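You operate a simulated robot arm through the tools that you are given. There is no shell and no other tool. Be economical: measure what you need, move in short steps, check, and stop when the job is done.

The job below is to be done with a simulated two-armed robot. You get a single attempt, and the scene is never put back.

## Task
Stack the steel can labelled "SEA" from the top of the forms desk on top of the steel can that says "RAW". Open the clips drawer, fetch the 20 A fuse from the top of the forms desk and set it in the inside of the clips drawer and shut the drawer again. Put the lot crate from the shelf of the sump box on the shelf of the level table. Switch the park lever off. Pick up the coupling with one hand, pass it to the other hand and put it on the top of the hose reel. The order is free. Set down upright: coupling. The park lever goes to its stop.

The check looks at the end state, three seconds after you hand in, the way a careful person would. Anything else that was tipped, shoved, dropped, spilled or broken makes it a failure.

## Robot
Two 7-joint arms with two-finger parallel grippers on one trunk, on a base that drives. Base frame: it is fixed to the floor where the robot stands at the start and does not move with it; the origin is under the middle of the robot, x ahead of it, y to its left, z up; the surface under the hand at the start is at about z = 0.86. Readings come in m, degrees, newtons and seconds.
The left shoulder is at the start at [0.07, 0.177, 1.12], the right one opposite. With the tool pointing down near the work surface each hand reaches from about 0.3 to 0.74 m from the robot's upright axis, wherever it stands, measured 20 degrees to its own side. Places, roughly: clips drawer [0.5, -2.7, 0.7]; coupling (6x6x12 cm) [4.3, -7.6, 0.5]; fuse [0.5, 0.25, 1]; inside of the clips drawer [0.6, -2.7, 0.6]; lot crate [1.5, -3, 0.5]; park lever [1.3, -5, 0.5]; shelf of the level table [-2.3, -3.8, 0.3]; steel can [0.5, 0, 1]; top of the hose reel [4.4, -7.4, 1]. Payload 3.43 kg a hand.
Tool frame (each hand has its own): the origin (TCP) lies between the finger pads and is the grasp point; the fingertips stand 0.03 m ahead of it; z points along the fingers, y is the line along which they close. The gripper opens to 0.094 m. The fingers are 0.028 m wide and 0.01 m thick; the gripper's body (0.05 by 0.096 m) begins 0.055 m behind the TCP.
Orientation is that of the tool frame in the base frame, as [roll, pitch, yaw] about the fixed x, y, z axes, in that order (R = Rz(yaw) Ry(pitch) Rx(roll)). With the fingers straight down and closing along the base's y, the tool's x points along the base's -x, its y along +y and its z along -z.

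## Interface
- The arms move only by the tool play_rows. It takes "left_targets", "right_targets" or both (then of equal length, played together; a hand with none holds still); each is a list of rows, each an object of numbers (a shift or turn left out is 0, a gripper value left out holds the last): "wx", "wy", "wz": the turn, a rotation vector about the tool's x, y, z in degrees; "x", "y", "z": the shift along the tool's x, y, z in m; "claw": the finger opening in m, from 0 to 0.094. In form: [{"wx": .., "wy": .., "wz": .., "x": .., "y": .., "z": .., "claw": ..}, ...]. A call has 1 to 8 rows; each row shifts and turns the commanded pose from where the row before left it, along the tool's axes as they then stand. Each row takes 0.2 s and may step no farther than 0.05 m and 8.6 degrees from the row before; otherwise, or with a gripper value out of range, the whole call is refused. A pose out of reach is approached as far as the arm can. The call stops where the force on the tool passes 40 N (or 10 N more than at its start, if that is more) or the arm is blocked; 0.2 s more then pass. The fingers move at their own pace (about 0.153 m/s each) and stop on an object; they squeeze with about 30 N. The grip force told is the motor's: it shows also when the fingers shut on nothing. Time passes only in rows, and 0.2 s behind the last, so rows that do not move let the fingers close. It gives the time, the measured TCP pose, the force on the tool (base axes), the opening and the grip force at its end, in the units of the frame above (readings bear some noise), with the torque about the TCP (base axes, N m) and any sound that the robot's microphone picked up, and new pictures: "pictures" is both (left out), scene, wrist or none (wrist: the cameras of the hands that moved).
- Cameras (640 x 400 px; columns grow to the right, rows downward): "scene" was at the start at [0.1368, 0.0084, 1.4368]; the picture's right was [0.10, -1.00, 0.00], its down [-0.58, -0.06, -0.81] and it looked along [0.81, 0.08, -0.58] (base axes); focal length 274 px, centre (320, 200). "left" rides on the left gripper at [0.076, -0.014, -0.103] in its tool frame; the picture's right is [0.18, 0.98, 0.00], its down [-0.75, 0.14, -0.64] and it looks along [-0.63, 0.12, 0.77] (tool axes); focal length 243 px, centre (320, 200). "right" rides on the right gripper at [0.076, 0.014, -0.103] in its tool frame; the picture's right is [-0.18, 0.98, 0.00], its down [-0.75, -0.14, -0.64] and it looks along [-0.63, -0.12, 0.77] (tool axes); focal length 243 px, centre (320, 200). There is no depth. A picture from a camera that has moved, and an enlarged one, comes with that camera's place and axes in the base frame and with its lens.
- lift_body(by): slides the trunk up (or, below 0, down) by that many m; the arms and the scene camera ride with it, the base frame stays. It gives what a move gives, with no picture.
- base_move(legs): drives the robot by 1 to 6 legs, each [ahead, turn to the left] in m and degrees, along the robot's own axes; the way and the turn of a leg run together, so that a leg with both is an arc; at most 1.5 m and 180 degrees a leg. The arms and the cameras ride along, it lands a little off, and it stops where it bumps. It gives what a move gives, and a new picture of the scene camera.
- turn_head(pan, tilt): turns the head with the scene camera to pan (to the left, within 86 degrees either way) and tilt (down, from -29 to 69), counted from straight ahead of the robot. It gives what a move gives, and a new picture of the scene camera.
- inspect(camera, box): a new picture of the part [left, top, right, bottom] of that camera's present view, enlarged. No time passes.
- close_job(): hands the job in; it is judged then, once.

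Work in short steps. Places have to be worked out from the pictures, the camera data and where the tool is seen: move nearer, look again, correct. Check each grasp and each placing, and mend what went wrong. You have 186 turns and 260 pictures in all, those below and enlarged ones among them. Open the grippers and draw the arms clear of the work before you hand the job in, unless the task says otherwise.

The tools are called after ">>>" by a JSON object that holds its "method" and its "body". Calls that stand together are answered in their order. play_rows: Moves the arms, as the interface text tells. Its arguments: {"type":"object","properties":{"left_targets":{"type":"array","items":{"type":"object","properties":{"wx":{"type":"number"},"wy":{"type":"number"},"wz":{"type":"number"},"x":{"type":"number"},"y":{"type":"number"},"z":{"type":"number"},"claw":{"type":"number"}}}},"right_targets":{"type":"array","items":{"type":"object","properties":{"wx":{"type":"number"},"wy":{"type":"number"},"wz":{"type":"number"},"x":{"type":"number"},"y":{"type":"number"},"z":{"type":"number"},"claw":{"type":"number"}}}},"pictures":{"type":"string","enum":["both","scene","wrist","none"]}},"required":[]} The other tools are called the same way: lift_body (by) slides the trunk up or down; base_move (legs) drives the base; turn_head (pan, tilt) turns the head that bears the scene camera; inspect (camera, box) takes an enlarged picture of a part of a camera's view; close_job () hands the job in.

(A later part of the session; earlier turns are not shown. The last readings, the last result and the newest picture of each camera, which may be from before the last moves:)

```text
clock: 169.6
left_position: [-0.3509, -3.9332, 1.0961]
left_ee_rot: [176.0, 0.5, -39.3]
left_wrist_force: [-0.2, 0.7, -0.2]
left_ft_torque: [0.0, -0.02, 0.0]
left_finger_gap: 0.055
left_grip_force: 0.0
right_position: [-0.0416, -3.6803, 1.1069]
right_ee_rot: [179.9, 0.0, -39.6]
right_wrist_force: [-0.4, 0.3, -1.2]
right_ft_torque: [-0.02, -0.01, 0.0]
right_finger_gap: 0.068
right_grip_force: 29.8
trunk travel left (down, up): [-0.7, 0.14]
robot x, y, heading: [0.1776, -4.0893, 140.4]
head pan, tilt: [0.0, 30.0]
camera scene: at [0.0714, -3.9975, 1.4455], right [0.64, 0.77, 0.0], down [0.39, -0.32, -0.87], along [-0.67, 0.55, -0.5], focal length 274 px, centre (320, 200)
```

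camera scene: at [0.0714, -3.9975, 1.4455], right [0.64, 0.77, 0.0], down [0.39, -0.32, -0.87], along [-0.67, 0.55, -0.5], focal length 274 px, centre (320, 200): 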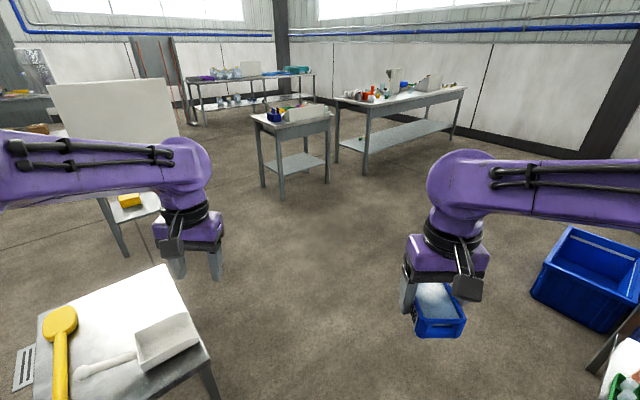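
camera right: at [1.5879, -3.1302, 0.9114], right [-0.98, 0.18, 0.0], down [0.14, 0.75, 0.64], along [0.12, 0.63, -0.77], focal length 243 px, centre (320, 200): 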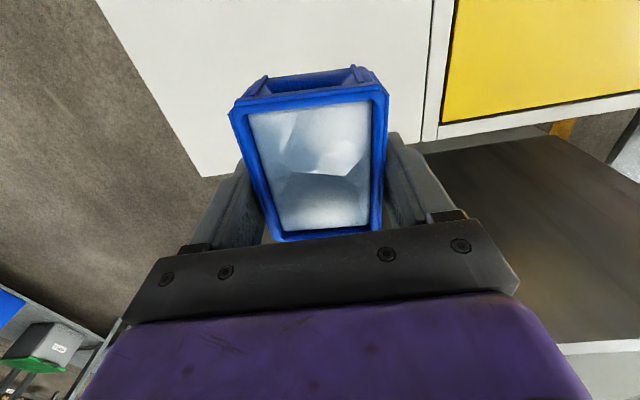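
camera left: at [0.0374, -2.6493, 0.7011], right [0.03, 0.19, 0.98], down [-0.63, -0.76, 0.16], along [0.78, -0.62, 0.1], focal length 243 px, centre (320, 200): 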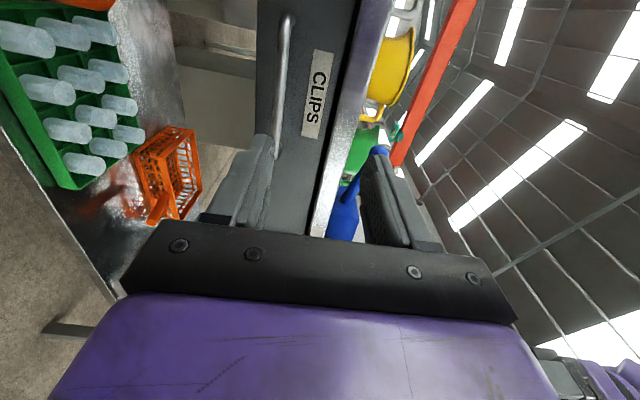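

The level table appears to be the one at left (behind my left arm). I follow the path round the small table and face it.

>>> {"method": "base_move", "body": {"legs": [[0, -4.4], [0.46, 0], [0, 12], [0.53, 0], [0, 40]]}}

```text
clock: 178.2
left_position: [-1.0832, -3.765, 1.0975]
left_ee_rot: [175.9, 0.5, 8.0]
left_wrist_force: [0.3, -0.3, 0.3]
left_ft_torque: [-0.03, 0.01, -0.02]
left_finger_gap: 0.0549
left_grip_force: 0.0
right_position: [-1.0581, -3.3658, 1.1072]
right_ee_rot: [-179.9, 0.0, 7.6]
right_wrist_force: [-0.3, -0.2, -2.0]
right_ft_torque: [0.03, -0.01, -0.03]
right_finger_gap: 0.068
right_grip_force: 29.5
trunk travel left (down, up): [-0.7, 0.14]
robot x, y, heading: [-0.609, -3.4828, -171.9]
head pan, tilt: [0.0, 30.0]
camera scene: at [-0.7493, -3.4975, 1.4455], right [-0.13, 0.99, 0.0], down [0.5, 0.07, -0.87], along [-0.86, -0.12, -0.5], focal length 274 px, centre (320, 200)
```

scene: 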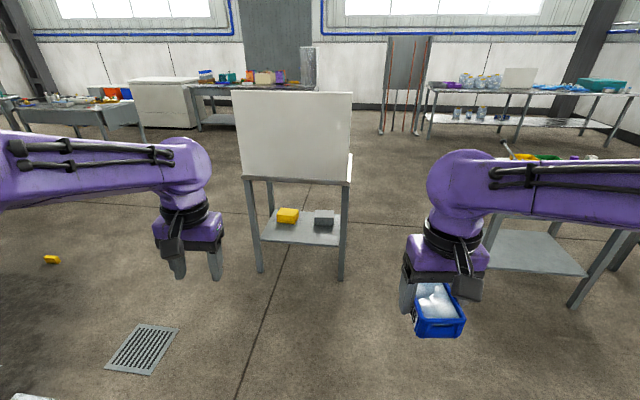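

The level table: shelf front edge at x≈-2.145, y from -4.1 to -3.56, z≈0.30, top edge ≈0.76 with a panel facing me; two items sit in the back half, so the front half at about [-2.22, -3.84] is free. I tuck the left hand and drive there.

>>> {"method": "play_rows", "body": {"left_targets": [{"x": 0.04, "z": -0.01}, {"x": 0.04, "z": -0.01}, {"x": 0.04, "z": -0.01}, {"x": 0.02, "z": -0.01}], "pictures": "none"}}

>>> {"method": "base_move", "body": {"legs": [[0, -9], [0.68, 0], [0, 66], [0.49, 0], [0, -65]]}}

```text
clock: 179.2
left_position: [-0.9432, -3.7424, 1.1376]
left_ee_rot: [175.9, 0.6, 7.9]
left_wrist_force: [-0.5, 0.1, 0.5]
left_ft_torque: [0.0, 0.02, -0.02]
left_finger_gap: 0.055
left_grip_force: 0.0
right_position: [-1.0561, -3.3659, 1.1077]
right_ee_rot: [179.9, 0.0, 7.6]
right_wrist_force: [-0.9, 0.2, -1.0]
right_ft_torque: [-0.02, 0.05, -0.01]
right_finger_gap: 0.0677
right_grip_force: 30.1
trunk travel left (down, up): [-0.7, 0.14]
robot x, y, heading: [-0.6083, -3.4815, -172.4]
head pan, tilt: [0.0, 30.0]
```

```text
clock: 191.7
left_position: [-1.8619, -4.1096, 1.1356]
left_ee_rot: [176.0, 0.4, -1.8]
left_wrist_force: [-0.4, 0.1, 0.0]
left_ft_torque: [0.01, -0.02, -0.02]
left_finger_gap: 0.0551
left_grip_force: 0.0
right_position: [-1.9116, -3.7197, 1.1063]
right_ee_rot: [-180.0, 0.0, -2.1]
right_wrist_force: [0.3, 0.2, -2.3]
right_ft_torque: [0.0, 0.01, 0.0]
right_finger_gap: 0.0678
right_grip_force: 29.9
trunk travel left (down, up): [-0.7, 0.14]
robot x, y, heading: [-1.486, -3.9081, 178.1]
head pan, tilt: [0.0, 30.0]
camera scene: at [-1.6291, -3.9016, 1.4456], right [0.03, 1.0, 0.0], down [0.5, -0.02, -0.87], along [-0.87, 0.03, -0.5], focal length 274 px, centre (320, 200)
```

scene: 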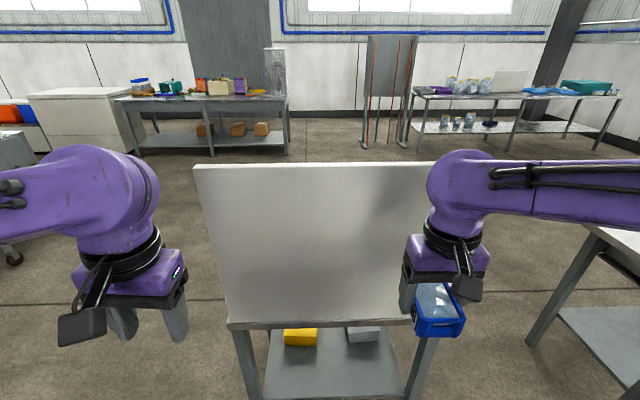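

In position at [-1.486, -3.908]. I lower the trunk and look at the shelf.

>>> {"method": "lift_body", "body": {"by": -0.6}}

>>> {"method": "turn_head", "body": {"pan": 0, "tilt": 35}}

```text
refused: -0.6 is not a number from -0.4 to 0.4
```

```text
clock: 192.4
left_position: [-1.8623, -4.1095, 1.1352]
left_ee_rot: [176.0, 0.5, -1.8]
left_wrist_force: [-0.2, 0.4, -0.1]
left_ft_torque: [-0.02, -0.01, 0.0]
left_finger_gap: 0.055
left_grip_force: 0.0
right_position: [-1.9108, -3.7185, 1.1076]
right_ee_rot: [180.0, -0.1, -2.1]
right_wrist_force: [0.3, -0.4, -2.2]
right_ft_torque: [0.0, 0.01, 0.02]
right_finger_gap: 0.0678
right_grip_force: 30.0
trunk travel left (down, up): [-0.7, 0.14]
robot x, y, heading: [-1.4885, -3.9032, 178.2]
head pan, tilt: [0.0, 35.0]
camera scene: at [-1.6268, -3.9014, 1.4378], right [0.03, 1.0, 0.0], down [0.57, -0.02, -0.82], along [-0.82, 0.03, -0.57], focal length 274 px, centre (320, 200)
```

scene: 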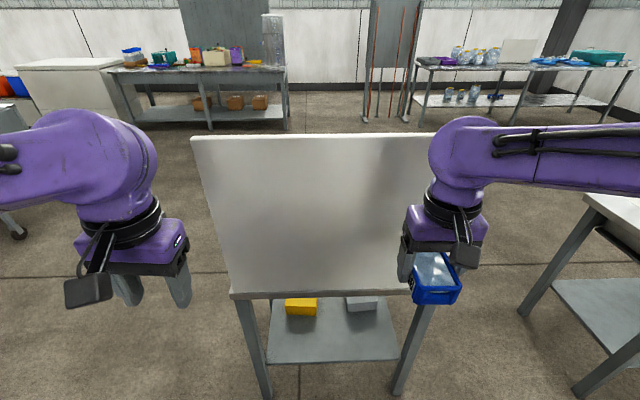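

The limit per call is 0.4 m; I lower in two goes.

>>> {"method": "lift_body", "body": {"by": -0.35}}

>>> {"method": "lift_body", "body": {"by": -0.25}}

>>> {"method": "turn_head", "body": {"pan": 0, "tilt": 35}}

```text
clock: 195.8
left_position: [-1.8637, -4.1096, 0.7863]
left_ee_rot: [176.0, 0.4, -1.6]
left_wrist_force: [0.3, 0.2, -0.4]
left_ft_torque: [-0.03, 0.0, -0.01]
left_finger_gap: 0.055
left_grip_force: 0.0
right_position: [-1.9104, -3.7194, 0.7575]
right_ee_rot: [-179.9, -0.1, -2.1]
right_wrist_force: [-0.5, -0.7, -2.7]
right_ft_torque: [-0.04, -0.01, 0.01]
right_finger_gap: 0.0682
right_grip_force: 30.4
trunk travel left (down, up): [-0.35, 0.49]
robot x, y, heading: [-1.4884, -3.9038, 178.1]
head pan, tilt: [0.0, 35.0]
```

```text
clock: 198.4
left_position: [-1.863, -4.1097, 0.5367]
left_ee_rot: [176.0, 0.5, -1.7]
left_wrist_force: [0.2, -0.1, -0.3]
left_ft_torque: [0.01, -0.01, 0.01]
left_finger_gap: 0.055
left_grip_force: 0.1
right_position: [-1.9115, -3.7189, 0.5073]
right_ee_rot: [-179.9, 0.0, -2.1]
right_wrist_force: [0.1, -0.6, -1.8]
right_ft_torque: [0.01, 0.01, -0.01]
right_finger_gap: 0.0679
right_grip_force: 29.9
trunk travel left (down, up): [-0.1, 0.74]
robot x, y, heading: [-1.49, -3.9049, 178.0]
head pan, tilt: [0.0, 35.0]
```

```text
clock: 199.0
left_position: [-1.8628, -4.1098, 0.5354]
left_ee_rot: [176.0, 0.5, -1.7]
left_wrist_force: [-0.2, -0.3, -0.2]
left_ft_torque: [0.05, 0.02, -0.03]
left_finger_gap: 0.0547
left_grip_force: 0.1
right_position: [-1.9123, -3.7189, 0.5063]
right_ee_rot: [-179.9, 0.0, -2.0]
right_wrist_force: [-0.2, -0.1, -2.5]
right_ft_torque: [0.02, 0.02, -0.01]
right_finger_gap: 0.0679
right_grip_force: 30.1
trunk travel left (down, up): [-0.1, 0.74]
robot x, y, heading: [-1.4836, -3.9076, 178.2]
head pan, tilt: [0.0, 35.0]
camera scene: at [-1.6266, -3.9016, 0.8378], right [0.03, 1.0, 0.0], down [0.57, -0.02, -0.82], along [-0.82, 0.03, -0.57], focal length 274 px, centre (320, 200)
```

scene: 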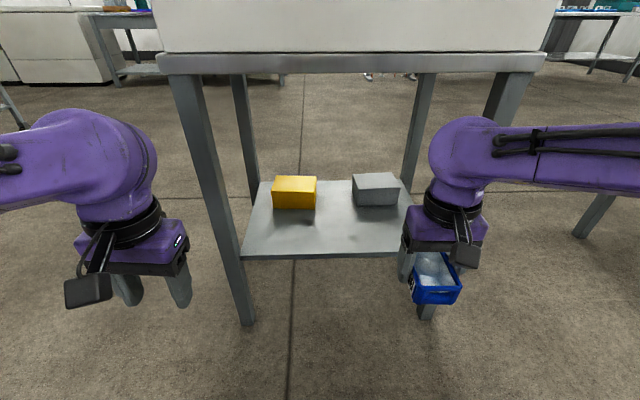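

Clear view: shelf z≈0.294, front edge x≈-2.145, underside of the top ≈0.75; boxes start at x≈-2.365. I'll set the crate at about [-2.225, -3.80]. First I drive 9 cm closer.

>>> {"method": "base_move", "body": {"legs": [[0.09, 1.5]]}}

>>> {"method": "play_rows", "body": {"right_targets": [{"y": -0.02, "z": 0.03}, {"y": -0.02, "z": 0.03}, {"y": -0.02, "z": 0.03}, {"y": -0.01, "z": 0.03}]}}

```text
clock: 200.1
left_position: [-1.9466, -4.1174, 0.5353]
left_ee_rot: [175.9, 0.5, -0.1]
left_wrist_force: [0.4, -0.2, 0.5]
left_ft_torque: [0.03, 0.0, 0.01]
left_finger_gap: 0.0551
left_grip_force: 0.1
right_position: [-2.0059, -3.7298, 0.5078]
right_ee_rot: [-180.0, 0.0, -0.6]
right_wrist_force: [-0.5, 0.4, -1.6]
right_ft_torque: [-0.01, -0.01, -0.01]
right_finger_gap: 0.068
right_grip_force: 29.9
trunk travel left (down, up): [-0.1, 0.74]
robot x, y, heading: [-1.5774, -3.9092, 179.5]
head pan, tilt: [0.0, 35.0]
camera scene: at [-1.717, -3.9034, 0.8377], right [0.01, 1.0, 0.0], down [0.57, 0.0, -0.82], along [-0.82, 0.01, -0.57], focal length 274 px, centre (320, 200)
```

scene: 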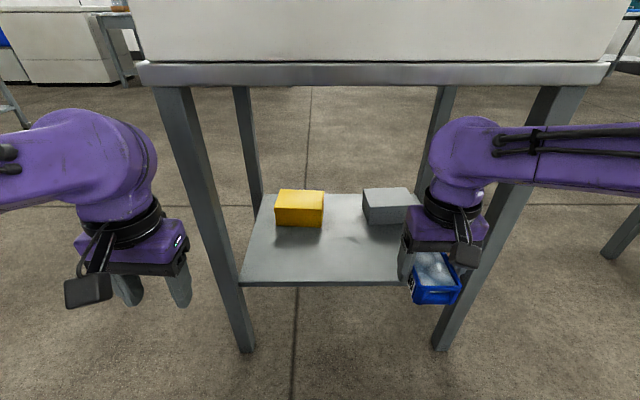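

```text
clock: 201.1
left_position: [-1.9472, -4.1178, 0.5356]
left_ee_rot: [176.1, 0.6, -0.2]
left_wrist_force: [0.6, 0.5, -0.2]
left_ft_torque: [0.01, 0.03, -0.01]
left_finger_gap: 0.0549
left_grip_force: 0.0
right_position: [-2.0059, -3.6618, 0.3872]
right_ee_rot: [180.0, 0.0, -0.5]
right_wrist_force: [-0.5, 0.4, -1.2]
right_ft_torque: [0.02, -0.01, 0.03]
right_finger_gap: 0.068
right_grip_force: 29.8
trunk travel left (down, up): [-0.1, 0.74]
robot x, y, heading: [-1.5746, -3.9056, 179.4]
head pan, tilt: [0.0, 35.0]
camera scene: at [-1.717, -3.9033, 0.8378], right [0.01, 1.0, 0.0], down [0.57, 0.0, -0.82], along [-0.82, 0.01, -0.57], focal length 274 px, centre (320, 200)
camera right: at [-1.9303, -3.6773, 0.491], right [-0.19, -0.98, 0.0], down [-0.75, 0.15, 0.64], along [-0.63, 0.12, -0.77], focal length 243 px, centre (320, 200)
```

scene: 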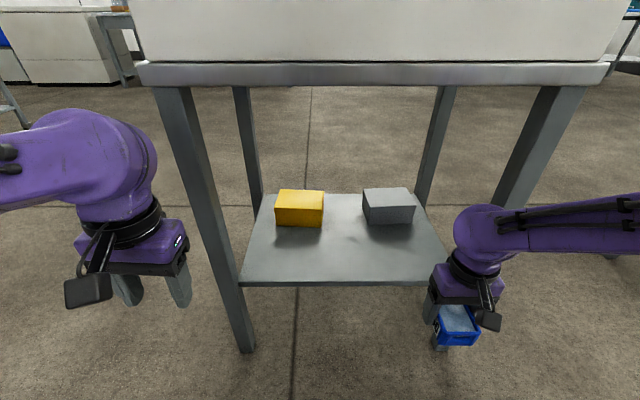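
right: 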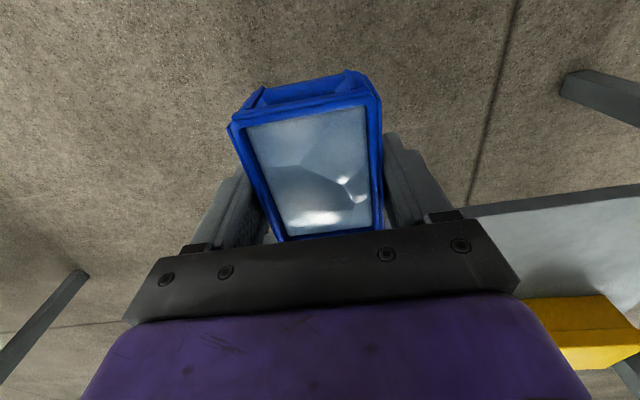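

I mistook the sign of tool y here (it's -Y). Correct: shift to y -3.80, then forward under the top with the crate ~5 cm above the shelf.

>>> {"method": "play_rows", "body": {"right_targets": [{"y": 0.046}, {"y": 0.046}, {"y": 0.046}, {"x": -0.04}, {"x": -0.04}]}}

```text
clock: 202.3
left_position: [-1.9467, -4.1179, 0.5363]
left_ee_rot: [175.9, 0.6, -0.2]
left_wrist_force: [0.5, -0.1, -0.7]
left_ft_torque: [-0.01, -0.02, 0.05]
left_finger_gap: 0.0548
left_grip_force: 0.0
right_position: [-2.0869, -3.7977, 0.3899]
right_ee_rot: [-180.0, 0.0, -0.5]
right_wrist_force: [0.2, 0.4, -1.3]
right_ft_torque: [-0.02, 0.01, 0.0]
right_finger_gap: 0.068
right_grip_force: 29.2
trunk travel left (down, up): [-0.1, 0.74]
robot x, y, heading: [-1.576, -3.9029, 179.5]
head pan, tilt: [0.0, 35.0]
camera scene: at [-1.717, -3.9034, 0.8377], right [0.01, 1.0, 0.0], down [0.57, 0.0, -0.82], along [-0.82, 0.01, -0.57], focal length 274 px, centre (320, 200)
camera right: at [-2.0119, -3.813, 0.4949], right [-0.19, -0.98, 0.0], down [-0.75, 0.15, 0.64], along [-0.63, 0.12, -0.77], focal length 243 px, centre (320, 200)
```

scene: 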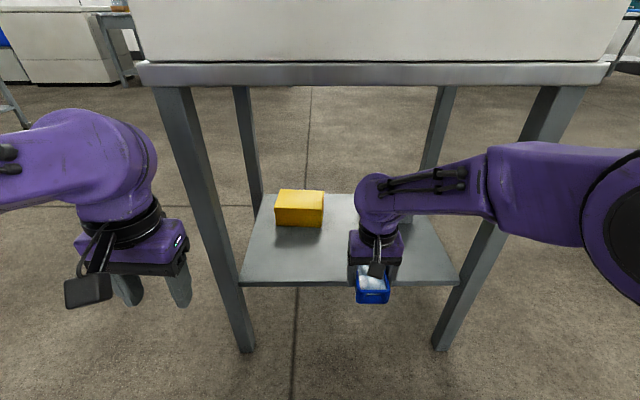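
right: 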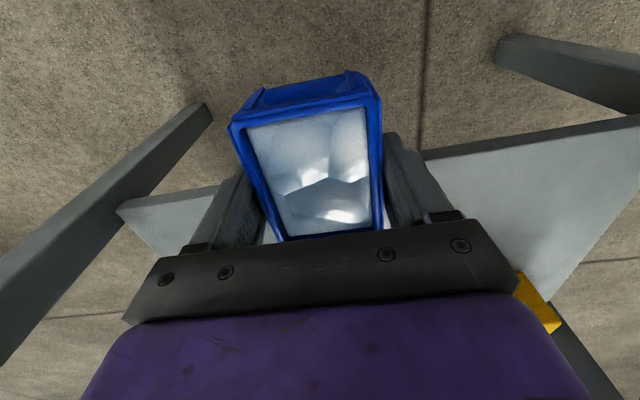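

I advance in stages, shifting slightly left to keep the forearm off the right leg.

>>> {"method": "play_rows", "body": {"right_targets": [{"x": -0.035, "y": 0.02}, {"x": -0.035, "y": 0.02}], "pictures": "scene"}}

>>> {"method": "turn_head", "body": {"pan": -25, "tilt": 35}}

```text
clock: 202.9
left_position: [-1.9464, -4.1187, 0.5357]
left_ee_rot: [176.0, 0.5, -0.1]
left_wrist_force: [0.2, -0.6, 1.1]
left_ft_torque: [0.06, 0.02, -0.01]
left_finger_gap: 0.0549
left_grip_force: 0.1
right_position: [-2.1594, -3.8355, 0.3872]
right_ee_rot: [179.9, 0.0, -0.5]
right_wrist_force: [-0.5, -0.8, -1.6]
right_ft_torque: [-0.01, 0.01, -0.01]
right_finger_gap: 0.068
right_grip_force: 30.2
trunk travel left (down, up): [-0.1, 0.74]
robot x, y, heading: [-1.5802, -3.9032, 179.5]
head pan, tilt: [0.0, 35.0]
camera scene: at [-1.7171, -3.9034, 0.8377], right [0.01, 1.0, 0.0], down [0.57, 0.0, -0.82], along [-0.82, 0.01, -0.57], focal length 274 px, centre (320, 200)
```

scene: 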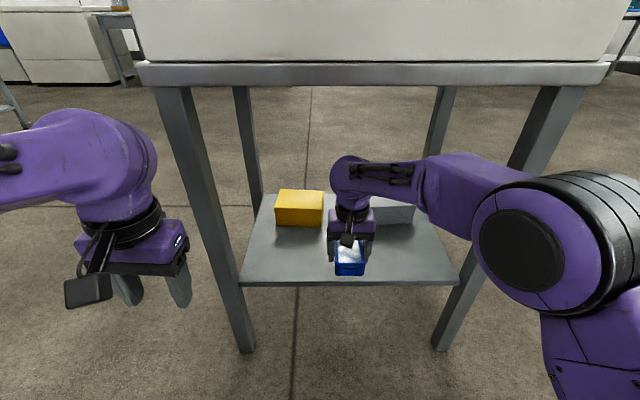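

```text
clock: 203.8
left_position: [-1.9471, -4.1167, 0.5351]
left_ee_rot: [176.0, 0.4, -0.2]
left_wrist_force: [-0.1, -1.1, -0.4]
left_ft_torque: [-0.01, 0.02, 0.02]
left_finger_gap: 0.055
left_grip_force: 0.1
right_position: [-2.1581, -3.8334, 0.387]
right_ee_rot: [179.9, 0.0, -0.6]
right_wrist_force: [0.1, -0.8, -2.6]
right_ft_torque: [0.0, 0.01, -0.03]
right_finger_gap: 0.0678
right_grip_force: 30.7
trunk travel left (down, up): [-0.1, 0.74]
robot x, y, heading: [-1.5797, -3.9038, 179.4]
head pan, tilt: [-25.0, 35.0]
camera scene: at [-1.7086, -3.8664, 0.8377], right [0.43, 0.9, 0.0], down [0.52, -0.25, -0.82], along [-0.74, 0.35, -0.57], focal length 274 px, centre (320, 200)
```

scene: 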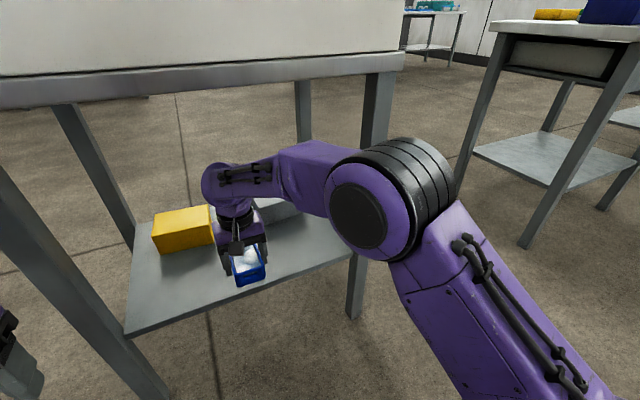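

The elbow stays ~10 cm in front of the leg. Advance the last 6 cm.

>>> {"method": "play_rows", "body": {"right_targets": [{"x": -0.03}, {"x": -0.032}, {"z": 0.015}, {}]}}

```text
clock: 204.8
left_position: [-1.9476, -4.1179, 0.5356]
left_ee_rot: [176.0, 0.5, -0.2]
left_wrist_force: [0.2, 1.0, 0.8]
left_ft_torque: [0.04, 0.01, -0.02]
left_finger_gap: 0.0551
left_grip_force: 0.1
right_position: [-2.2196, -3.834, 0.3726]
right_ee_rot: [180.0, 0.0, -0.7]
right_wrist_force: [0.5, 0.6, -1.4]
right_ft_torque: [0.0, 0.02, -0.03]
right_finger_gap: 0.068
right_grip_force: 30.1
trunk travel left (down, up): [-0.1, 0.74]
robot x, y, heading: [-1.5753, -3.9066, 179.3]
head pan, tilt: [-25.0, 35.0]
camera scene: at [-1.7085, -3.8663, 0.8377], right [0.43, 0.9, 0.0], down [0.52, -0.25, -0.82], along [-0.74, 0.35, -0.57], focal length 274 px, centre (320, 200)
camera right: at [-2.1444, -3.8499, 0.4777], right [-0.19, -0.98, 0.0], down [-0.75, 0.15, 0.64], along [-0.63, 0.12, -0.77], focal length 243 px, centre (320, 200)
```

scene: 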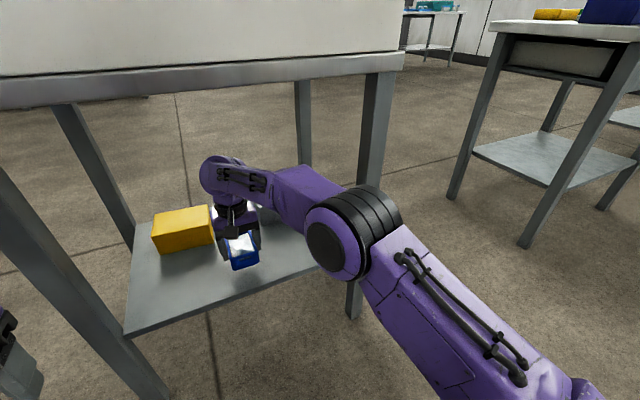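
right: 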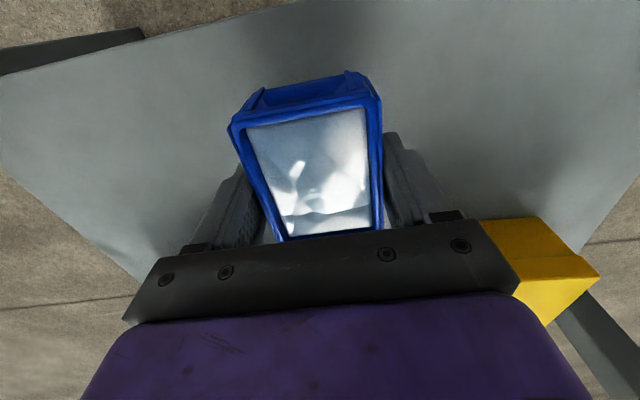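

The crate is over the shelf, ~3 cm inside its front edge. Lower gently.

>>> {"method": "play_rows", "body": {"right_targets": [{"z": 0.012}, {"z": 0.01}, {"z": 0.006}, {}], "pictures": "none"}}

>>> {"method": "play_rows", "body": {"right_targets": [{"z": 0.004}, {"z": 0.004}, {}], "pictures": "wrist"}}

```text
clock: 205.8
left_position: [-1.9477, -4.1185, 0.5355]
left_ee_rot: [176.0, 0.5, -0.2]
left_wrist_force: [0.1, -0.6, 0.2]
left_ft_torque: [0.0, 0.01, -0.01]
left_finger_gap: 0.055
left_grip_force: 0.0
right_position: [-2.219, -3.835, 0.3458]
right_ee_rot: [-180.0, 0.0, -0.6]
right_wrist_force: [-0.2, 0.0, -1.7]
right_ft_torque: [-0.01, 0.05, 0.0]
right_finger_gap: 0.068
right_grip_force: 29.8
trunk travel left (down, up): [-0.1, 0.74]
robot x, y, heading: [-1.5747, -3.9051, 179.6]
head pan, tilt: [-25.0, 35.0]
```

```text
clock: 206.6
left_position: [-1.9468, -4.1181, 0.5355]
left_ee_rot: [176.0, 0.4, -0.2]
left_wrist_force: [0.8, 0.2, -0.2]
left_ft_torque: [0.04, 0.03, 0.01]
left_finger_gap: 0.055
left_grip_force: 0.0
right_position: [-2.2184, -3.8346, 0.3362]
right_ee_rot: [180.0, 0.0, -0.7]
right_wrist_force: [0.4, 0.4, -2.0]
right_ft_torque: [-0.01, 0.02, 0.02]
right_finger_gap: 0.0679
right_grip_force: 30.1
trunk travel left (down, up): [-0.1, 0.74]
robot x, y, heading: [-1.5788, -3.9025, 179.6]
head pan, tilt: [-25.0, 35.0]
camera right: at [-2.1434, -3.8509, 0.4408], right [-0.19, -0.98, 0.0], down [-0.75, 0.15, 0.64], along [-0.63, 0.12, -0.77], focal length 243 px, centre (320, 200)
```

right: 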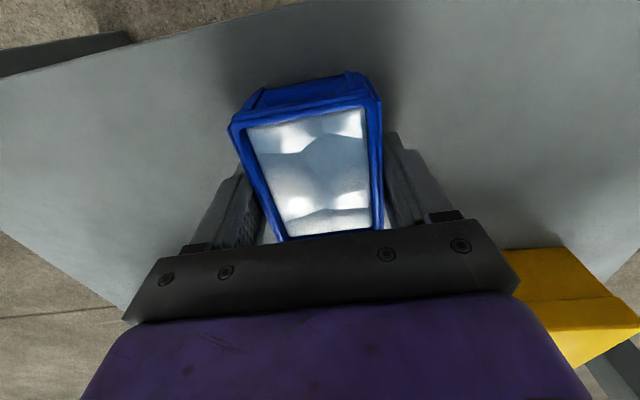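

No contact yet. Continue in 3 mm steps.

>>> {"method": "play_rows", "body": {"right_targets": [{"z": 0.003}, {"z": 0.003}, {}], "pictures": "none"}}

>>> {"method": "play_rows", "body": {"right_targets": [{"z": 0.003}, {"z": 0.002}, {}], "pictures": "wrist"}}

```text
clock: 207.4
left_position: [-1.946, -4.1175, 0.5365]
left_ee_rot: [176.1, 0.7, -0.2]
left_wrist_force: [0.6, -0.3, 0.1]
left_ft_torque: [0.0, -0.02, -0.03]
left_finger_gap: 0.055
left_grip_force: 0.0
right_position: [-2.2189, -3.8343, 0.335]
right_ee_rot: [-180.0, 0.3, -0.6]
right_wrist_force: [4.6, 0.3, 22.1]
right_ft_torque: [-0.03, -0.57, 0.07]
right_finger_gap: 0.0678
right_grip_force: 29.9
trunk travel left (down, up): [-0.1, 0.74]
robot x, y, heading: [-1.5774, -3.9092, 179.4]
head pan, tilt: [-25.0, 35.0]
```

```text
clock: 208.2
left_position: [-1.9442, -4.1186, 0.5377]
left_ee_rot: [175.9, 0.7, -0.2]
left_wrist_force: [-0.2, 0.1, -0.9]
left_ft_torque: [0.0, 0.0, -0.01]
left_finger_gap: 0.055
left_grip_force: 0.1
right_position: [-2.2204, -3.8345, 0.3298]
right_ee_rot: [-179.9, 0.4, -0.7]
right_wrist_force: [-2.2, 3.7, 32.6]
right_ft_torque: [-0.15, -0.39, -0.02]
right_finger_gap: 0.0679
right_grip_force: 30.0
trunk travel left (down, up): [-0.1, 0.74]
robot x, y, heading: [-1.5792, -3.9064, 179.7]
head pan, tilt: [-25.0, 35.0]
camera right: at [-2.1435, -3.8514, 0.4339], right [-0.19, -0.98, 0.0], down [-0.75, 0.15, 0.65], along [-0.64, 0.13, -0.76], focal length 243 px, centre (320, 200)
```

right: 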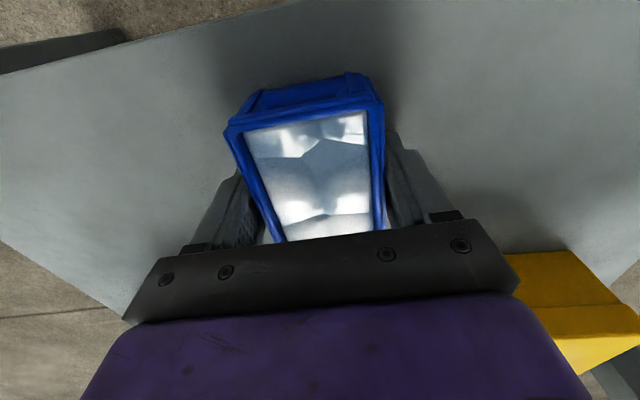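

Seated. I relieve the load, open, rise 6 cm and withdraw toward the robot.

>>> {"method": "play_rows", "body": {"right_targets": [{"z": -0.005}, {"claw": 0.09}, {}, {"z": -0.02}, {"z": -0.025}, {"z": -0.02}, {"x": 0.03}, {"x": 0.04}]}}

```text
clock: 210.0
left_position: [-1.9476, -4.1191, 0.5356]
left_ee_rot: [176.0, 0.5, -0.2]
left_wrist_force: [-0.9, -0.4, -0.5]
left_ft_torque: [-0.01, -0.02, 0.0]
left_finger_gap: 0.055
left_grip_force: 0.1
right_position: [-2.149, -3.8342, 0.3963]
right_ee_rot: [180.0, 0.1, -0.6]
right_wrist_force: [0.1, -0.3, -1.3]
right_ft_torque: [0.01, -0.02, -0.02]
right_finger_gap: 0.0898
right_grip_force: 0.1
trunk travel left (down, up): [-0.1, 0.74]
robot x, y, heading: [-1.5808, -3.9012, 179.7]
head pan, tilt: [-25.0, 35.0]
camera scene: at [-1.7084, -3.8662, 0.8377], right [0.43, 0.9, 0.0], down [0.52, -0.25, -0.82], along [-0.74, 0.35, -0.57], focal length 274 px, centre (320, 200)
camera right: at [-2.0742, -3.8511, 0.5008], right [-0.19, -0.98, 0.0], down [-0.75, 0.15, 0.64], along [-0.63, 0.12, -0.77], focal length 243 px, centre (320, 200)
```

scene: 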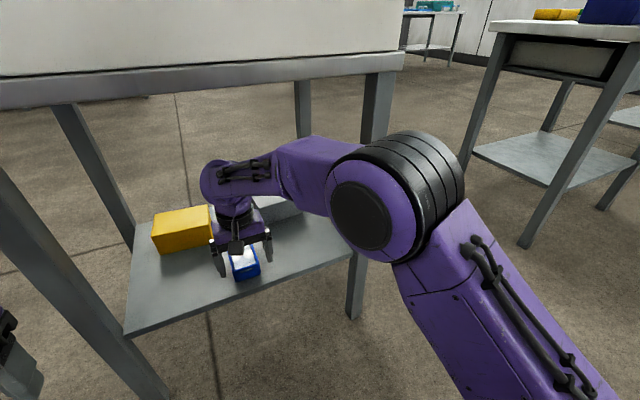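
right: 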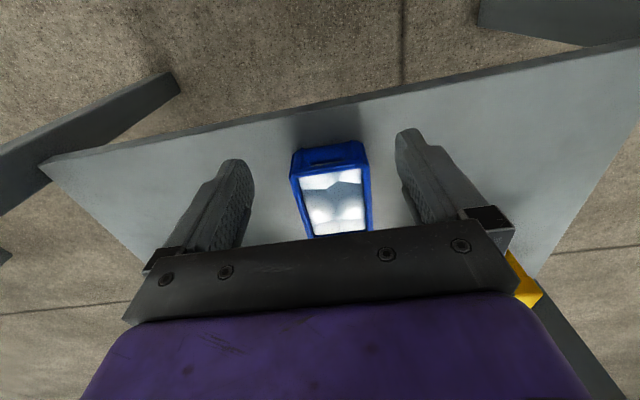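

The crate stands on the shelf. Withdraw the hand fully, then back the base off.

>>> {"method": "play_rows", "body": {"right_targets": [{"x": 0.045}, {"x": 0.045}, {"x": 0.045}, {"z": -0.04}, {"z": -0.04}], "pictures": "none"}}

>>> {"method": "base_move", "body": {"legs": [[-0.3, 0]]}}

>>> {"method": "turn_head", "body": {"pan": 0, "tilt": 30}}

```text
clock: 211.2
left_position: [-1.9475, -4.1171, 0.5352]
left_ee_rot: [176.1, 0.5, -0.2]
left_wrist_force: [0.3, 0.0, -0.2]
left_ft_torque: [-0.01, -0.02, -0.03]
left_finger_gap: 0.055
left_grip_force: 0.0
right_position: [-2.0133, -3.8363, 0.4756]
right_ee_rot: [180.0, -0.1, -0.4]
right_wrist_force: [0.2, 0.2, -0.3]
right_ft_torque: [0.0, -0.04, -0.03]
right_finger_gap: 0.0903
right_grip_force: 0.2
trunk travel left (down, up): [-0.1, 0.74]
robot x, y, heading: [-1.5793, -3.9012, 179.5]
head pan, tilt: [-25.0, 35.0]
```

```text
clock: 213.2
left_position: [-1.6483, -4.1213, 0.5366]
left_ee_rot: [176.0, 0.6, -0.1]
left_wrist_force: [0.7, -0.7, 0.1]
left_ft_torque: [-0.02, -0.03, 0.04]
left_finger_gap: 0.055
left_grip_force: 0.1
right_position: [-1.7151, -3.8387, 0.4763]
right_ee_rot: [180.0, 0.0, -0.5]
right_wrist_force: [0.2, -0.3, -0.2]
right_ft_torque: [0.02, 0.03, 0.0]
right_finger_gap: 0.0899
right_grip_force: 0.0
trunk travel left (down, up): [-0.1, 0.74]
robot x, y, heading: [-1.2836, -3.9068, 179.8]
head pan, tilt: [-25.0, 35.0]
camera scene: at [-1.4102, -3.8687, 0.8378], right [0.43, 0.9, 0.0], down [0.52, -0.25, -0.82], along [-0.74, 0.35, -0.57], focal length 274 px, centre (320, 200)
```

scene: 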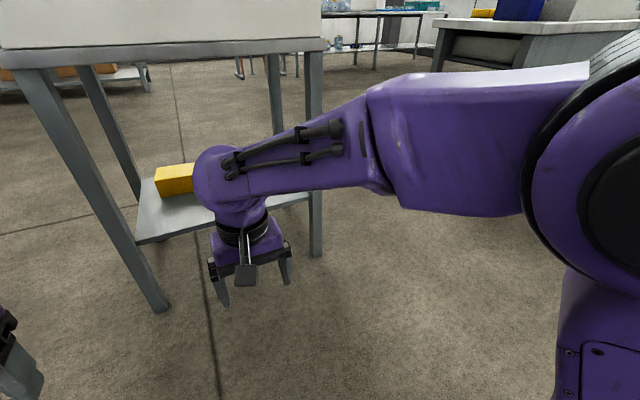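

```text
clock: 214.1
left_position: [-1.6486, -4.1214, 0.5354]
left_ee_rot: [176.0, 0.5, -0.2]
left_wrist_force: [-0.3, -0.6, 0.8]
left_ft_torque: [0.01, 0.0, -0.01]
left_finger_gap: 0.0551
left_grip_force: 0.0
right_position: [-1.7163, -3.8392, 0.4763]
right_ee_rot: [-180.0, 0.0, -0.6]
right_wrist_force: [1.0, -0.1, -0.1]
right_ft_torque: [0.01, 0.0, 0.01]
right_finger_gap: 0.0901
right_grip_force: 0.1
trunk travel left (down, up): [-0.1, 0.74]
robot x, y, heading: [-1.2768, -3.9069, 179.5]
head pan, tilt: [0.0, 30.0]
camera scene: at [-1.4211, -3.9058, 0.8456], right [0.01, 1.0, 0.0], down [0.5, 0.0, -0.87], along [-0.87, 0.01, -0.5], focal length 274 px, centre (320, 200)
```

scene: 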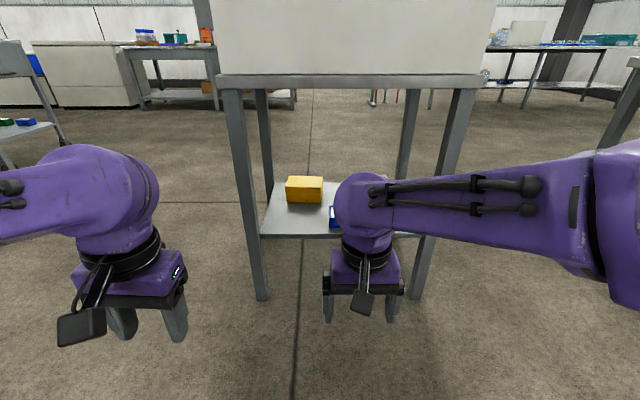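

Crate done. I raise the trunk and head back toward the ice tub by the same route.

>>> {"method": "lift_body", "body": {"by": 0.3}}

>>> {"method": "lift_body", "body": {"by": 0.3}}

>>> {"method": "base_move", "body": {"legs": [[0.13, 0], [0, -90], [0.43, 0], [0, -90], [0.8, 0], [0, -30]]}}

```text
clock: 217.1
left_position: [-1.6493, -4.1217, 0.836]
left_ee_rot: [176.0, 0.5, -0.2]
left_wrist_force: [0.6, 0.3, 0.2]
left_ft_torque: [-0.02, 0.0, 0.05]
left_finger_gap: 0.0548
left_grip_force: 0.1
right_position: [-1.7155, -3.8389, 0.7768]
right_ee_rot: [-180.0, -0.1, -0.7]
right_wrist_force: [-0.6, -0.4, 0.4]
right_ft_torque: [-0.01, 0.0, 0.01]
right_finger_gap: 0.0899
right_grip_force: 0.1
trunk travel left (down, up): [-0.4, 0.44]
robot x, y, heading: [-1.2832, -3.9094, 179.7]
head pan, tilt: [0.0, 30.0]
```

```text
clock: 220.1
left_position: [-1.6493, -4.1205, 1.1356]
left_ee_rot: [175.9, 0.5, -0.2]
left_wrist_force: [-0.7, -0.6, -0.5]
left_ft_torque: [0.01, -0.04, 0.02]
left_finger_gap: 0.0549
left_grip_force: 0.0
right_position: [-1.7147, -3.8388, 1.0781]
right_ee_rot: [179.9, -0.1, -0.5]
right_wrist_force: [0.4, -0.2, 0.3]
right_ft_torque: [0.02, -0.04, -0.01]
right_finger_gap: 0.0899
right_grip_force: 0.0
trunk travel left (down, up): [-0.7, 0.14]
robot x, y, heading: [-1.2799, -3.9056, 179.5]
head pan, tilt: [0.0, 30.0]
```

```text
clock: 236.6
left_position: [-0.1768, -3.4615, 1.1358]
left_ee_rot: [176.0, 0.5, 151.1]
left_wrist_force: [-0.1, 0.0, 0.2]
left_ft_torque: [0.0, -0.01, -0.04]
left_finger_gap: 0.0552
left_grip_force: 0.0
right_position: [-0.2529, -3.7395, 1.0763]
right_ee_rot: [-180.0, 0.0, 150.9]
right_wrist_force: [0.8, -0.6, 0.5]
right_ft_torque: [0.01, 0.01, 0.05]
right_finger_gap: 0.0901
right_grip_force: 0.0
trunk travel left (down, up): [-0.7, 0.14]
robot x, y, heading: [-0.6001, -3.4761, -29.2]
head pan, tilt: [0.0, 30.0]
camera scene: at [-0.4803, -3.5403, 1.4456], right [-0.49, -0.87, 0.0], down [-0.44, 0.24, -0.87], along [0.76, -0.42, -0.5], focal length 274 px, centre (320, 200)
```

scene: 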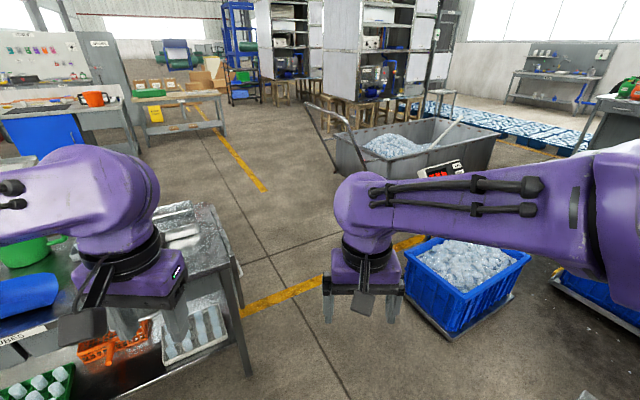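

I continue through the gap to about [1.05, -4.0] and face the tub.

>>> {"method": "base_move", "body": {"legs": [[0.52, 0], [0, -9], [0.42, 0], [0, 38], [1.05, 0], [0, -90]]}}

```text
clock: 252.9
left_position: [1.4113, -4.3787, 1.137]
left_ee_rot: [175.9, 0.6, 89.0]
left_wrist_force: [0.4, 0.1, -0.3]
left_ft_torque: [-0.03, -0.02, -0.03]
left_finger_gap: 0.0545
left_grip_force: 0.1
right_position: [1.13, -4.4407, 1.0761]
right_ee_rot: [-180.0, -0.1, 88.7]
right_wrist_force: [-0.3, 0.5, 0.0]
right_ft_torque: [0.0, 0.02, 0.02]
right_finger_gap: 0.09
right_grip_force: 0.0
trunk travel left (down, up): [-0.7, 0.14]
robot x, y, heading: [1.2029, -4.0021, -91.2]
head pan, tilt: [0.0, 30.0]
camera scene: at [1.1997, -4.1465, 1.4456], right [-1.0, 0.02, 0.0], down [0.01, 0.5, -0.87], along [-0.02, -0.87, -0.5], focal length 274 px, centre (320, 200)
```

scene: 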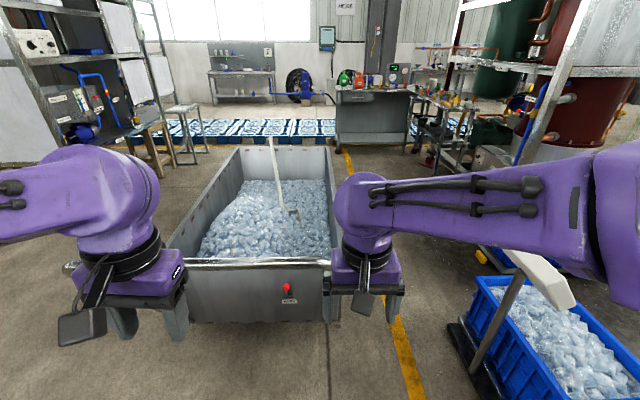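

The lever is visible at the tub's near face; I enlarge it.

>>> {"method": "inspect", "body": {"camera": "scene", "box": [200, 240, 350, 335]}}

>>> {"method": "inspect", "body": {"camera": "scene", "box": [260, 270, 320, 310]}}

```text
4.21 times, centred on (275, 288) of scene
camera zoom: at [1.1997, -4.1465, 1.4456], right [-1.0, 0.02, 0.0], down [0.01, 0.5, -0.87], along [-0.02, -0.87, -0.5], focal length 1152 px, centre (510, -168)
```

zoom: 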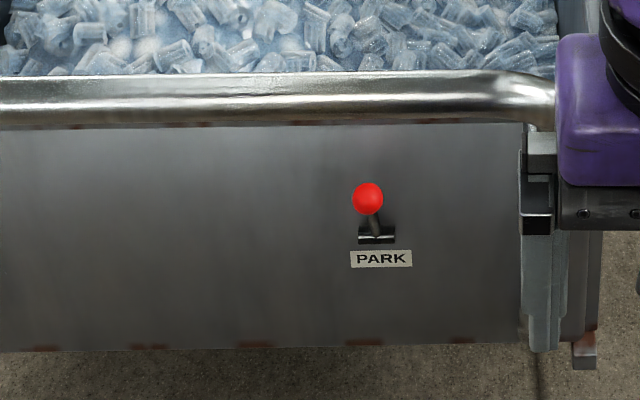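

```text
10.00 times, centred on (290, 290) of scene
camera zoom: at [1.1997, -4.1465, 1.4456], right [-1.0, 0.02, 0.0], down [0.01, 0.5, -0.87], along [-0.02, -0.87, -0.5], focal length 2735 px, centre (620, -700)
```

zoom: 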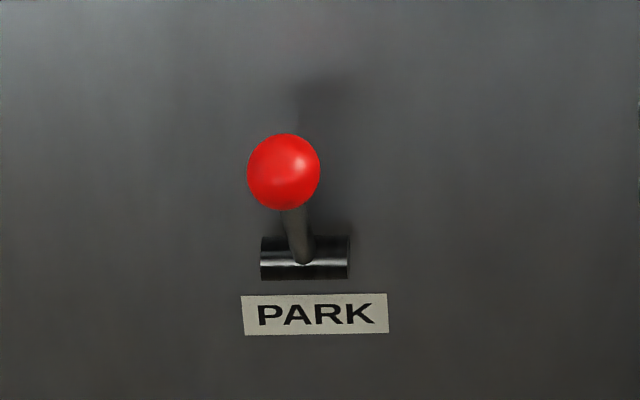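

The lever's knob points up (pivot ≈[1.32,-5.0,0.445], knob ≈[1.32,-4.98,0.53], hinge axis along x), so "off" is down. The rail bar is near y≈-4.63, z≈1.0. I back up, retract the right hand, and turn the left hand to point forward.

>>> {"method": "base_move", "body": {"legs": [[-0.2, 0]]}}

>>> {"method": "play_rows", "body": {"left_targets": [{"x": -0.04, "y": 0.02, "claw": 0.0}, {"x": -0.04, "y": 0.02}, {"x": -0.04, "y": 0.02}, {}], "right_targets": [{"x": 0.035, "y": -0.03}, {"x": 0.035, "y": -0.03}, {"x": 0.035, "y": -0.03}, {"x": 0.02, "y": -0.03}], "pictures": "none"}}

>>> {"method": "play_rows", "body": {"left_targets": [{"wx": -4.948, "wy": -4.948, "wz": 4.948}, {"wx": -4.948, "wy": -4.948, "wz": 4.948}, {"wx": -4.948, "wy": -4.948, "wz": 4.948}, {"wx": -4.948, "wy": -4.948, "wz": 4.948}, {"wx": -4.948, "wy": -4.948, "wz": 4.948}, {"wx": -4.948, "wy": -4.948, "wz": 4.948}, {"wx": -4.948, "wy": -4.948, "wz": 4.948}], "pictures": "none"}}

>>> {"method": "play_rows", "body": {"left_targets": [{"wx": -4.948, "wy": -4.948, "wz": 4.948}, {"wx": -4.948, "wy": -4.948, "wz": 4.948}, {"wx": -4.948, "wy": -4.948, "wz": 4.948}, {"wx": -4.948, "wy": -4.948, "wz": 4.948}, {"wx": -4.948, "wy": -4.948, "wz": 4.948}, {"wx": -4.948, "wy": -4.948, "wz": 4.948}, {"wx": -4.948, "wy": -4.948, "wz": 4.948}], "pictures": "scene"}}

```text
clock: 254.5
left_position: [1.4164, -4.18, 1.1352]
left_ee_rot: [175.9, 0.4, 89.0]
left_wrist_force: [0.0, 0.0, 0.2]
left_ft_torque: [-0.03, 0.0, 0.0]
left_finger_gap: 0.0551
left_grip_force: 0.1
right_position: [1.1356, -4.2421, 1.0755]
right_ee_rot: [180.0, -0.2, 88.6]
right_wrist_force: [0.0, -0.2, -0.5]
right_ft_torque: [-0.02, -0.02, 0.01]
right_finger_gap: 0.0897
right_grip_force: 0.0
trunk travel left (down, up): [-0.7, 0.14]
robot x, y, heading: [1.2109, -3.8046, -91.4]
head pan, tilt: [0.0, 30.0]
camera scene: at [1.2042, -3.9483, 1.4455], right [-1.0, 0.02, 0.0], down [0.01, 0.5, -0.87], along [-0.02, -0.87, -0.5], focal length 274 px, centre (320, 200)
```

scene: 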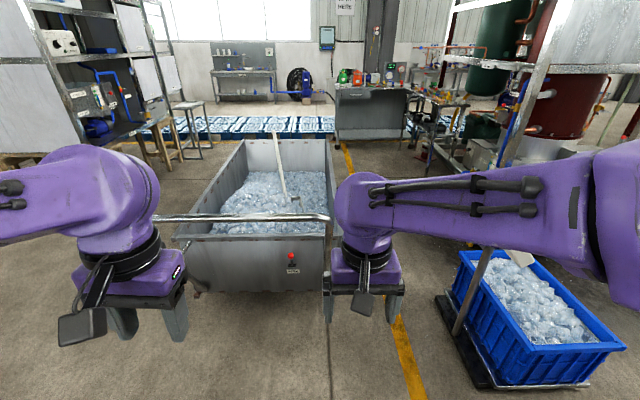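

```text
clock: 255.5
left_position: [1.471, -4.2985, 1.1428]
left_ee_rot: [175.8, 0.5, 89.0]
left_wrist_force: [-0.9, 0.0, 0.4]
left_ft_torque: [0.0, -0.02, -0.01]
left_finger_gap: 0.0001
left_grip_force: 30.0
right_position: [1.0145, -4.1132, 1.0745]
right_ee_rot: [179.8, 0.1, 88.5]
right_wrist_force: [0.1, 0.4, -0.8]
right_ft_torque: [-0.02, -0.04, 0.01]
right_finger_gap: 0.0897
right_grip_force: 0.1
trunk travel left (down, up): [-0.7, 0.14]
robot x, y, heading: [1.2062, -3.8067, -91.7]
head pan, tilt: [0.0, 30.0]
```

```text
clock: 257.1
left_position: [1.4745, -4.3004, 1.1414]
left_ee_rot: [131.5, 17.0, 42.8]
left_wrist_force: [0.4, 0.4, -0.2]
left_ft_torque: [0.0, 0.03, 0.02]
left_finger_gap: 0.0001
left_grip_force: 29.3
right_position: [1.0174, -4.1126, 1.0766]
right_ee_rot: [-180.0, 0.0, 88.6]
right_wrist_force: [0.5, -0.2, -0.5]
right_ft_torque: [0.03, 0.0, 0.0]
right_finger_gap: 0.0901
right_grip_force: 0.0
trunk travel left (down, up): [-0.7, 0.14]
robot x, y, heading: [1.2027, -3.8087, -91.2]
head pan, tilt: [0.0, 30.0]
```

```text
clock: 258.7
left_position: [1.4753, -4.3232, 1.1443]
left_ee_rot: [89.4, -4.1, -1.0]
left_wrist_force: [0.2, -0.4, 0.0]
left_ft_torque: [-0.01, 0.0, -0.04]
left_finger_gap: 0.0
left_grip_force: 29.7
left hand out of reach, approached as far as the arm can: row 4, 5, 6
right_position: [1.0185, -4.1138, 1.0762]
right_ee_rot: [-180.0, -0.1, 88.6]
right_wrist_force: [-0.4, 0.1, 0.3]
right_ft_torque: [-0.01, 0.02, 0.0]
right_finger_gap: 0.0898
right_grip_force: 0.1
trunk travel left (down, up): [-0.7, 0.14]
robot x, y, heading: [1.2078, -3.8064, -91.3]
head pan, tilt: [0.0, 30.0]
camera scene: at [1.2061, -3.9476, 1.4456], right [-1.0, 0.02, 0.0], down [0.01, 0.5, -0.87], along [-0.02, -0.87, -0.5], focal length 274 px, centre (320, 200)
```

scene: 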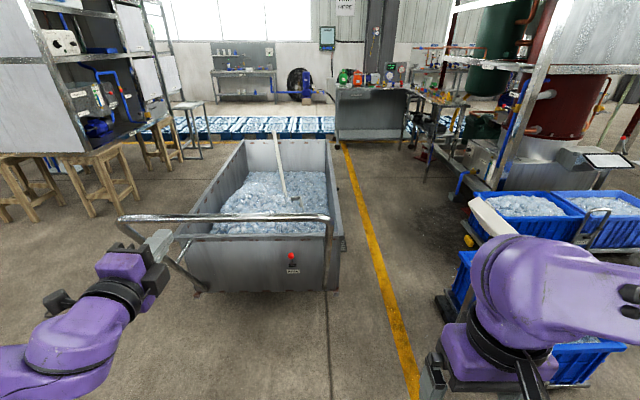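

Left hand now points forward (-Y). I lower the trunk by 0.4, drop the hand a little, then drive 0.42 m forward so the arm passes beneath the rail.

>>> {"method": "lift_body", "body": {"by": -0.4}}

>>> {"method": "play_rows", "body": {"left_targets": [{"wz": -4, "y": -0.02, "x": -0.03}, {"y": -0.03, "x": -0.03}, {"y": -0.03, "x": -0.03}, {"x": -0.03}], "pictures": "none"}}

>>> {"method": "turn_head", "body": {"pan": 10, "tilt": 32}}

```text
clock: 262.5
left_position: [1.4742, -4.3224, 0.7452]
left_ee_rot: [89.5, -4.1, -1.1]
left_wrist_force: [0.0, -0.5, -0.5]
left_ft_torque: [-0.02, 0.0, 0.0]
left_finger_gap: 0.0002
left_grip_force: 29.6
right_position: [1.0171, -4.1127, 0.6759]
right_ee_rot: [180.0, 0.0, 88.6]
right_wrist_force: [0.0, 0.5, -0.5]
right_ft_torque: [-0.01, -0.01, 0.02]
right_finger_gap: 0.0898
right_grip_force: 0.0
trunk travel left (down, up): [-0.3, 0.54]
robot x, y, heading: [1.2075, -3.808, -91.3]
head pan, tilt: [0.0, 30.0]
```

```text
clock: 263.5
left_position: [1.3561, -4.3197, 0.6652]
left_ee_rot: [89.8, -0.2, -1.1]
left_wrist_force: [-0.4, -0.4, -0.3]
left_ft_torque: [0.0, 0.0, 0.0]
left_finger_gap: 0.0002
left_grip_force: 29.8
right_position: [1.0154, -4.1131, 0.6748]
right_ee_rot: [180.0, 0.1, 88.6]
right_wrist_force: [0.1, 0.1, 0.5]
right_ft_torque: [0.0, 0.02, 0.04]
right_finger_gap: 0.0901
right_grip_force: 0.2
trunk travel left (down, up): [-0.3, 0.54]
robot x, y, heading: [1.21, -3.8091, -91.1]
head pan, tilt: [0.0, 30.0]
```

```text
clock: 264.2
left_position: [1.3564, -4.3202, 0.6658]
left_ee_rot: [89.5, 0.0, -1.1]
left_wrist_force: [0.2, -0.1, 0.4]
left_ft_torque: [-0.04, -0.03, -0.01]
left_finger_gap: 0.0001
left_grip_force: 30.3
right_position: [1.0172, -4.1138, 0.676]
right_ee_rot: [179.9, 0.0, 88.5]
right_wrist_force: [-0.5, -0.1, 0.5]
right_ft_torque: [0.03, -0.01, -0.03]
right_finger_gap: 0.0901
right_grip_force: 0.1
trunk travel left (down, up): [-0.3, 0.54]
robot x, y, heading: [1.2054, -3.8084, -91.3]
head pan, tilt: [10.0, 32.0]
camera scene: at [1.2196, -3.9456, 1.0424], right [-0.99, -0.15, 0.0], down [-0.08, 0.52, -0.85], along [0.13, -0.84, -0.53], focal length 274 px, centre (320, 200)
```

scene: 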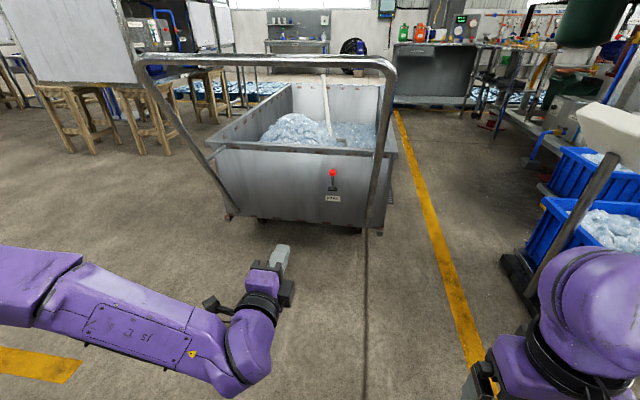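

Knob confirmed ≈[1.328, -4.98, 0.533]. Drive 0.42 m forward.

>>> {"method": "base_move", "body": {"legs": [[0.42, 1.3]]}}

```text
clock: 266.8
left_position: [1.3672, -4.7356, 0.6659]
left_ee_rot: [89.5, -0.2, 0.5]
left_wrist_force: [-0.1, 0.1, -0.5]
left_ft_torque: [0.0, -0.02, -0.01]
left_finger_gap: 0.0
left_grip_force: 29.8
right_position: [1.0232, -4.5387, 0.675]
right_ee_rot: [-179.9, 0.0, 90.2]
right_wrist_force: [-0.4, -0.3, 0.0]
right_ft_torque: [0.02, 0.02, -0.02]
right_finger_gap: 0.0899
right_grip_force: 0.2
trunk travel left (down, up): [-0.3, 0.54]
robot x, y, heading: [1.2041, -4.228, -89.8]
head pan, tilt: [10.0, 32.0]
camera scene: at [1.2201, -4.3652, 1.0424], right [-0.98, -0.18, 0.0], down [-0.1, 0.52, -0.85], along [0.15, -0.83, -0.53], focal length 274 px, centre (320, 200)
```

scene: 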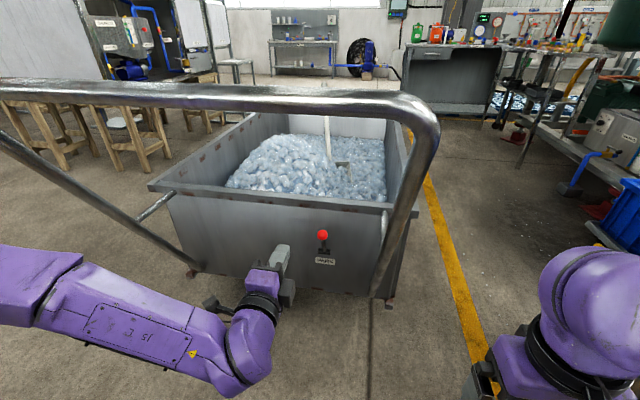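

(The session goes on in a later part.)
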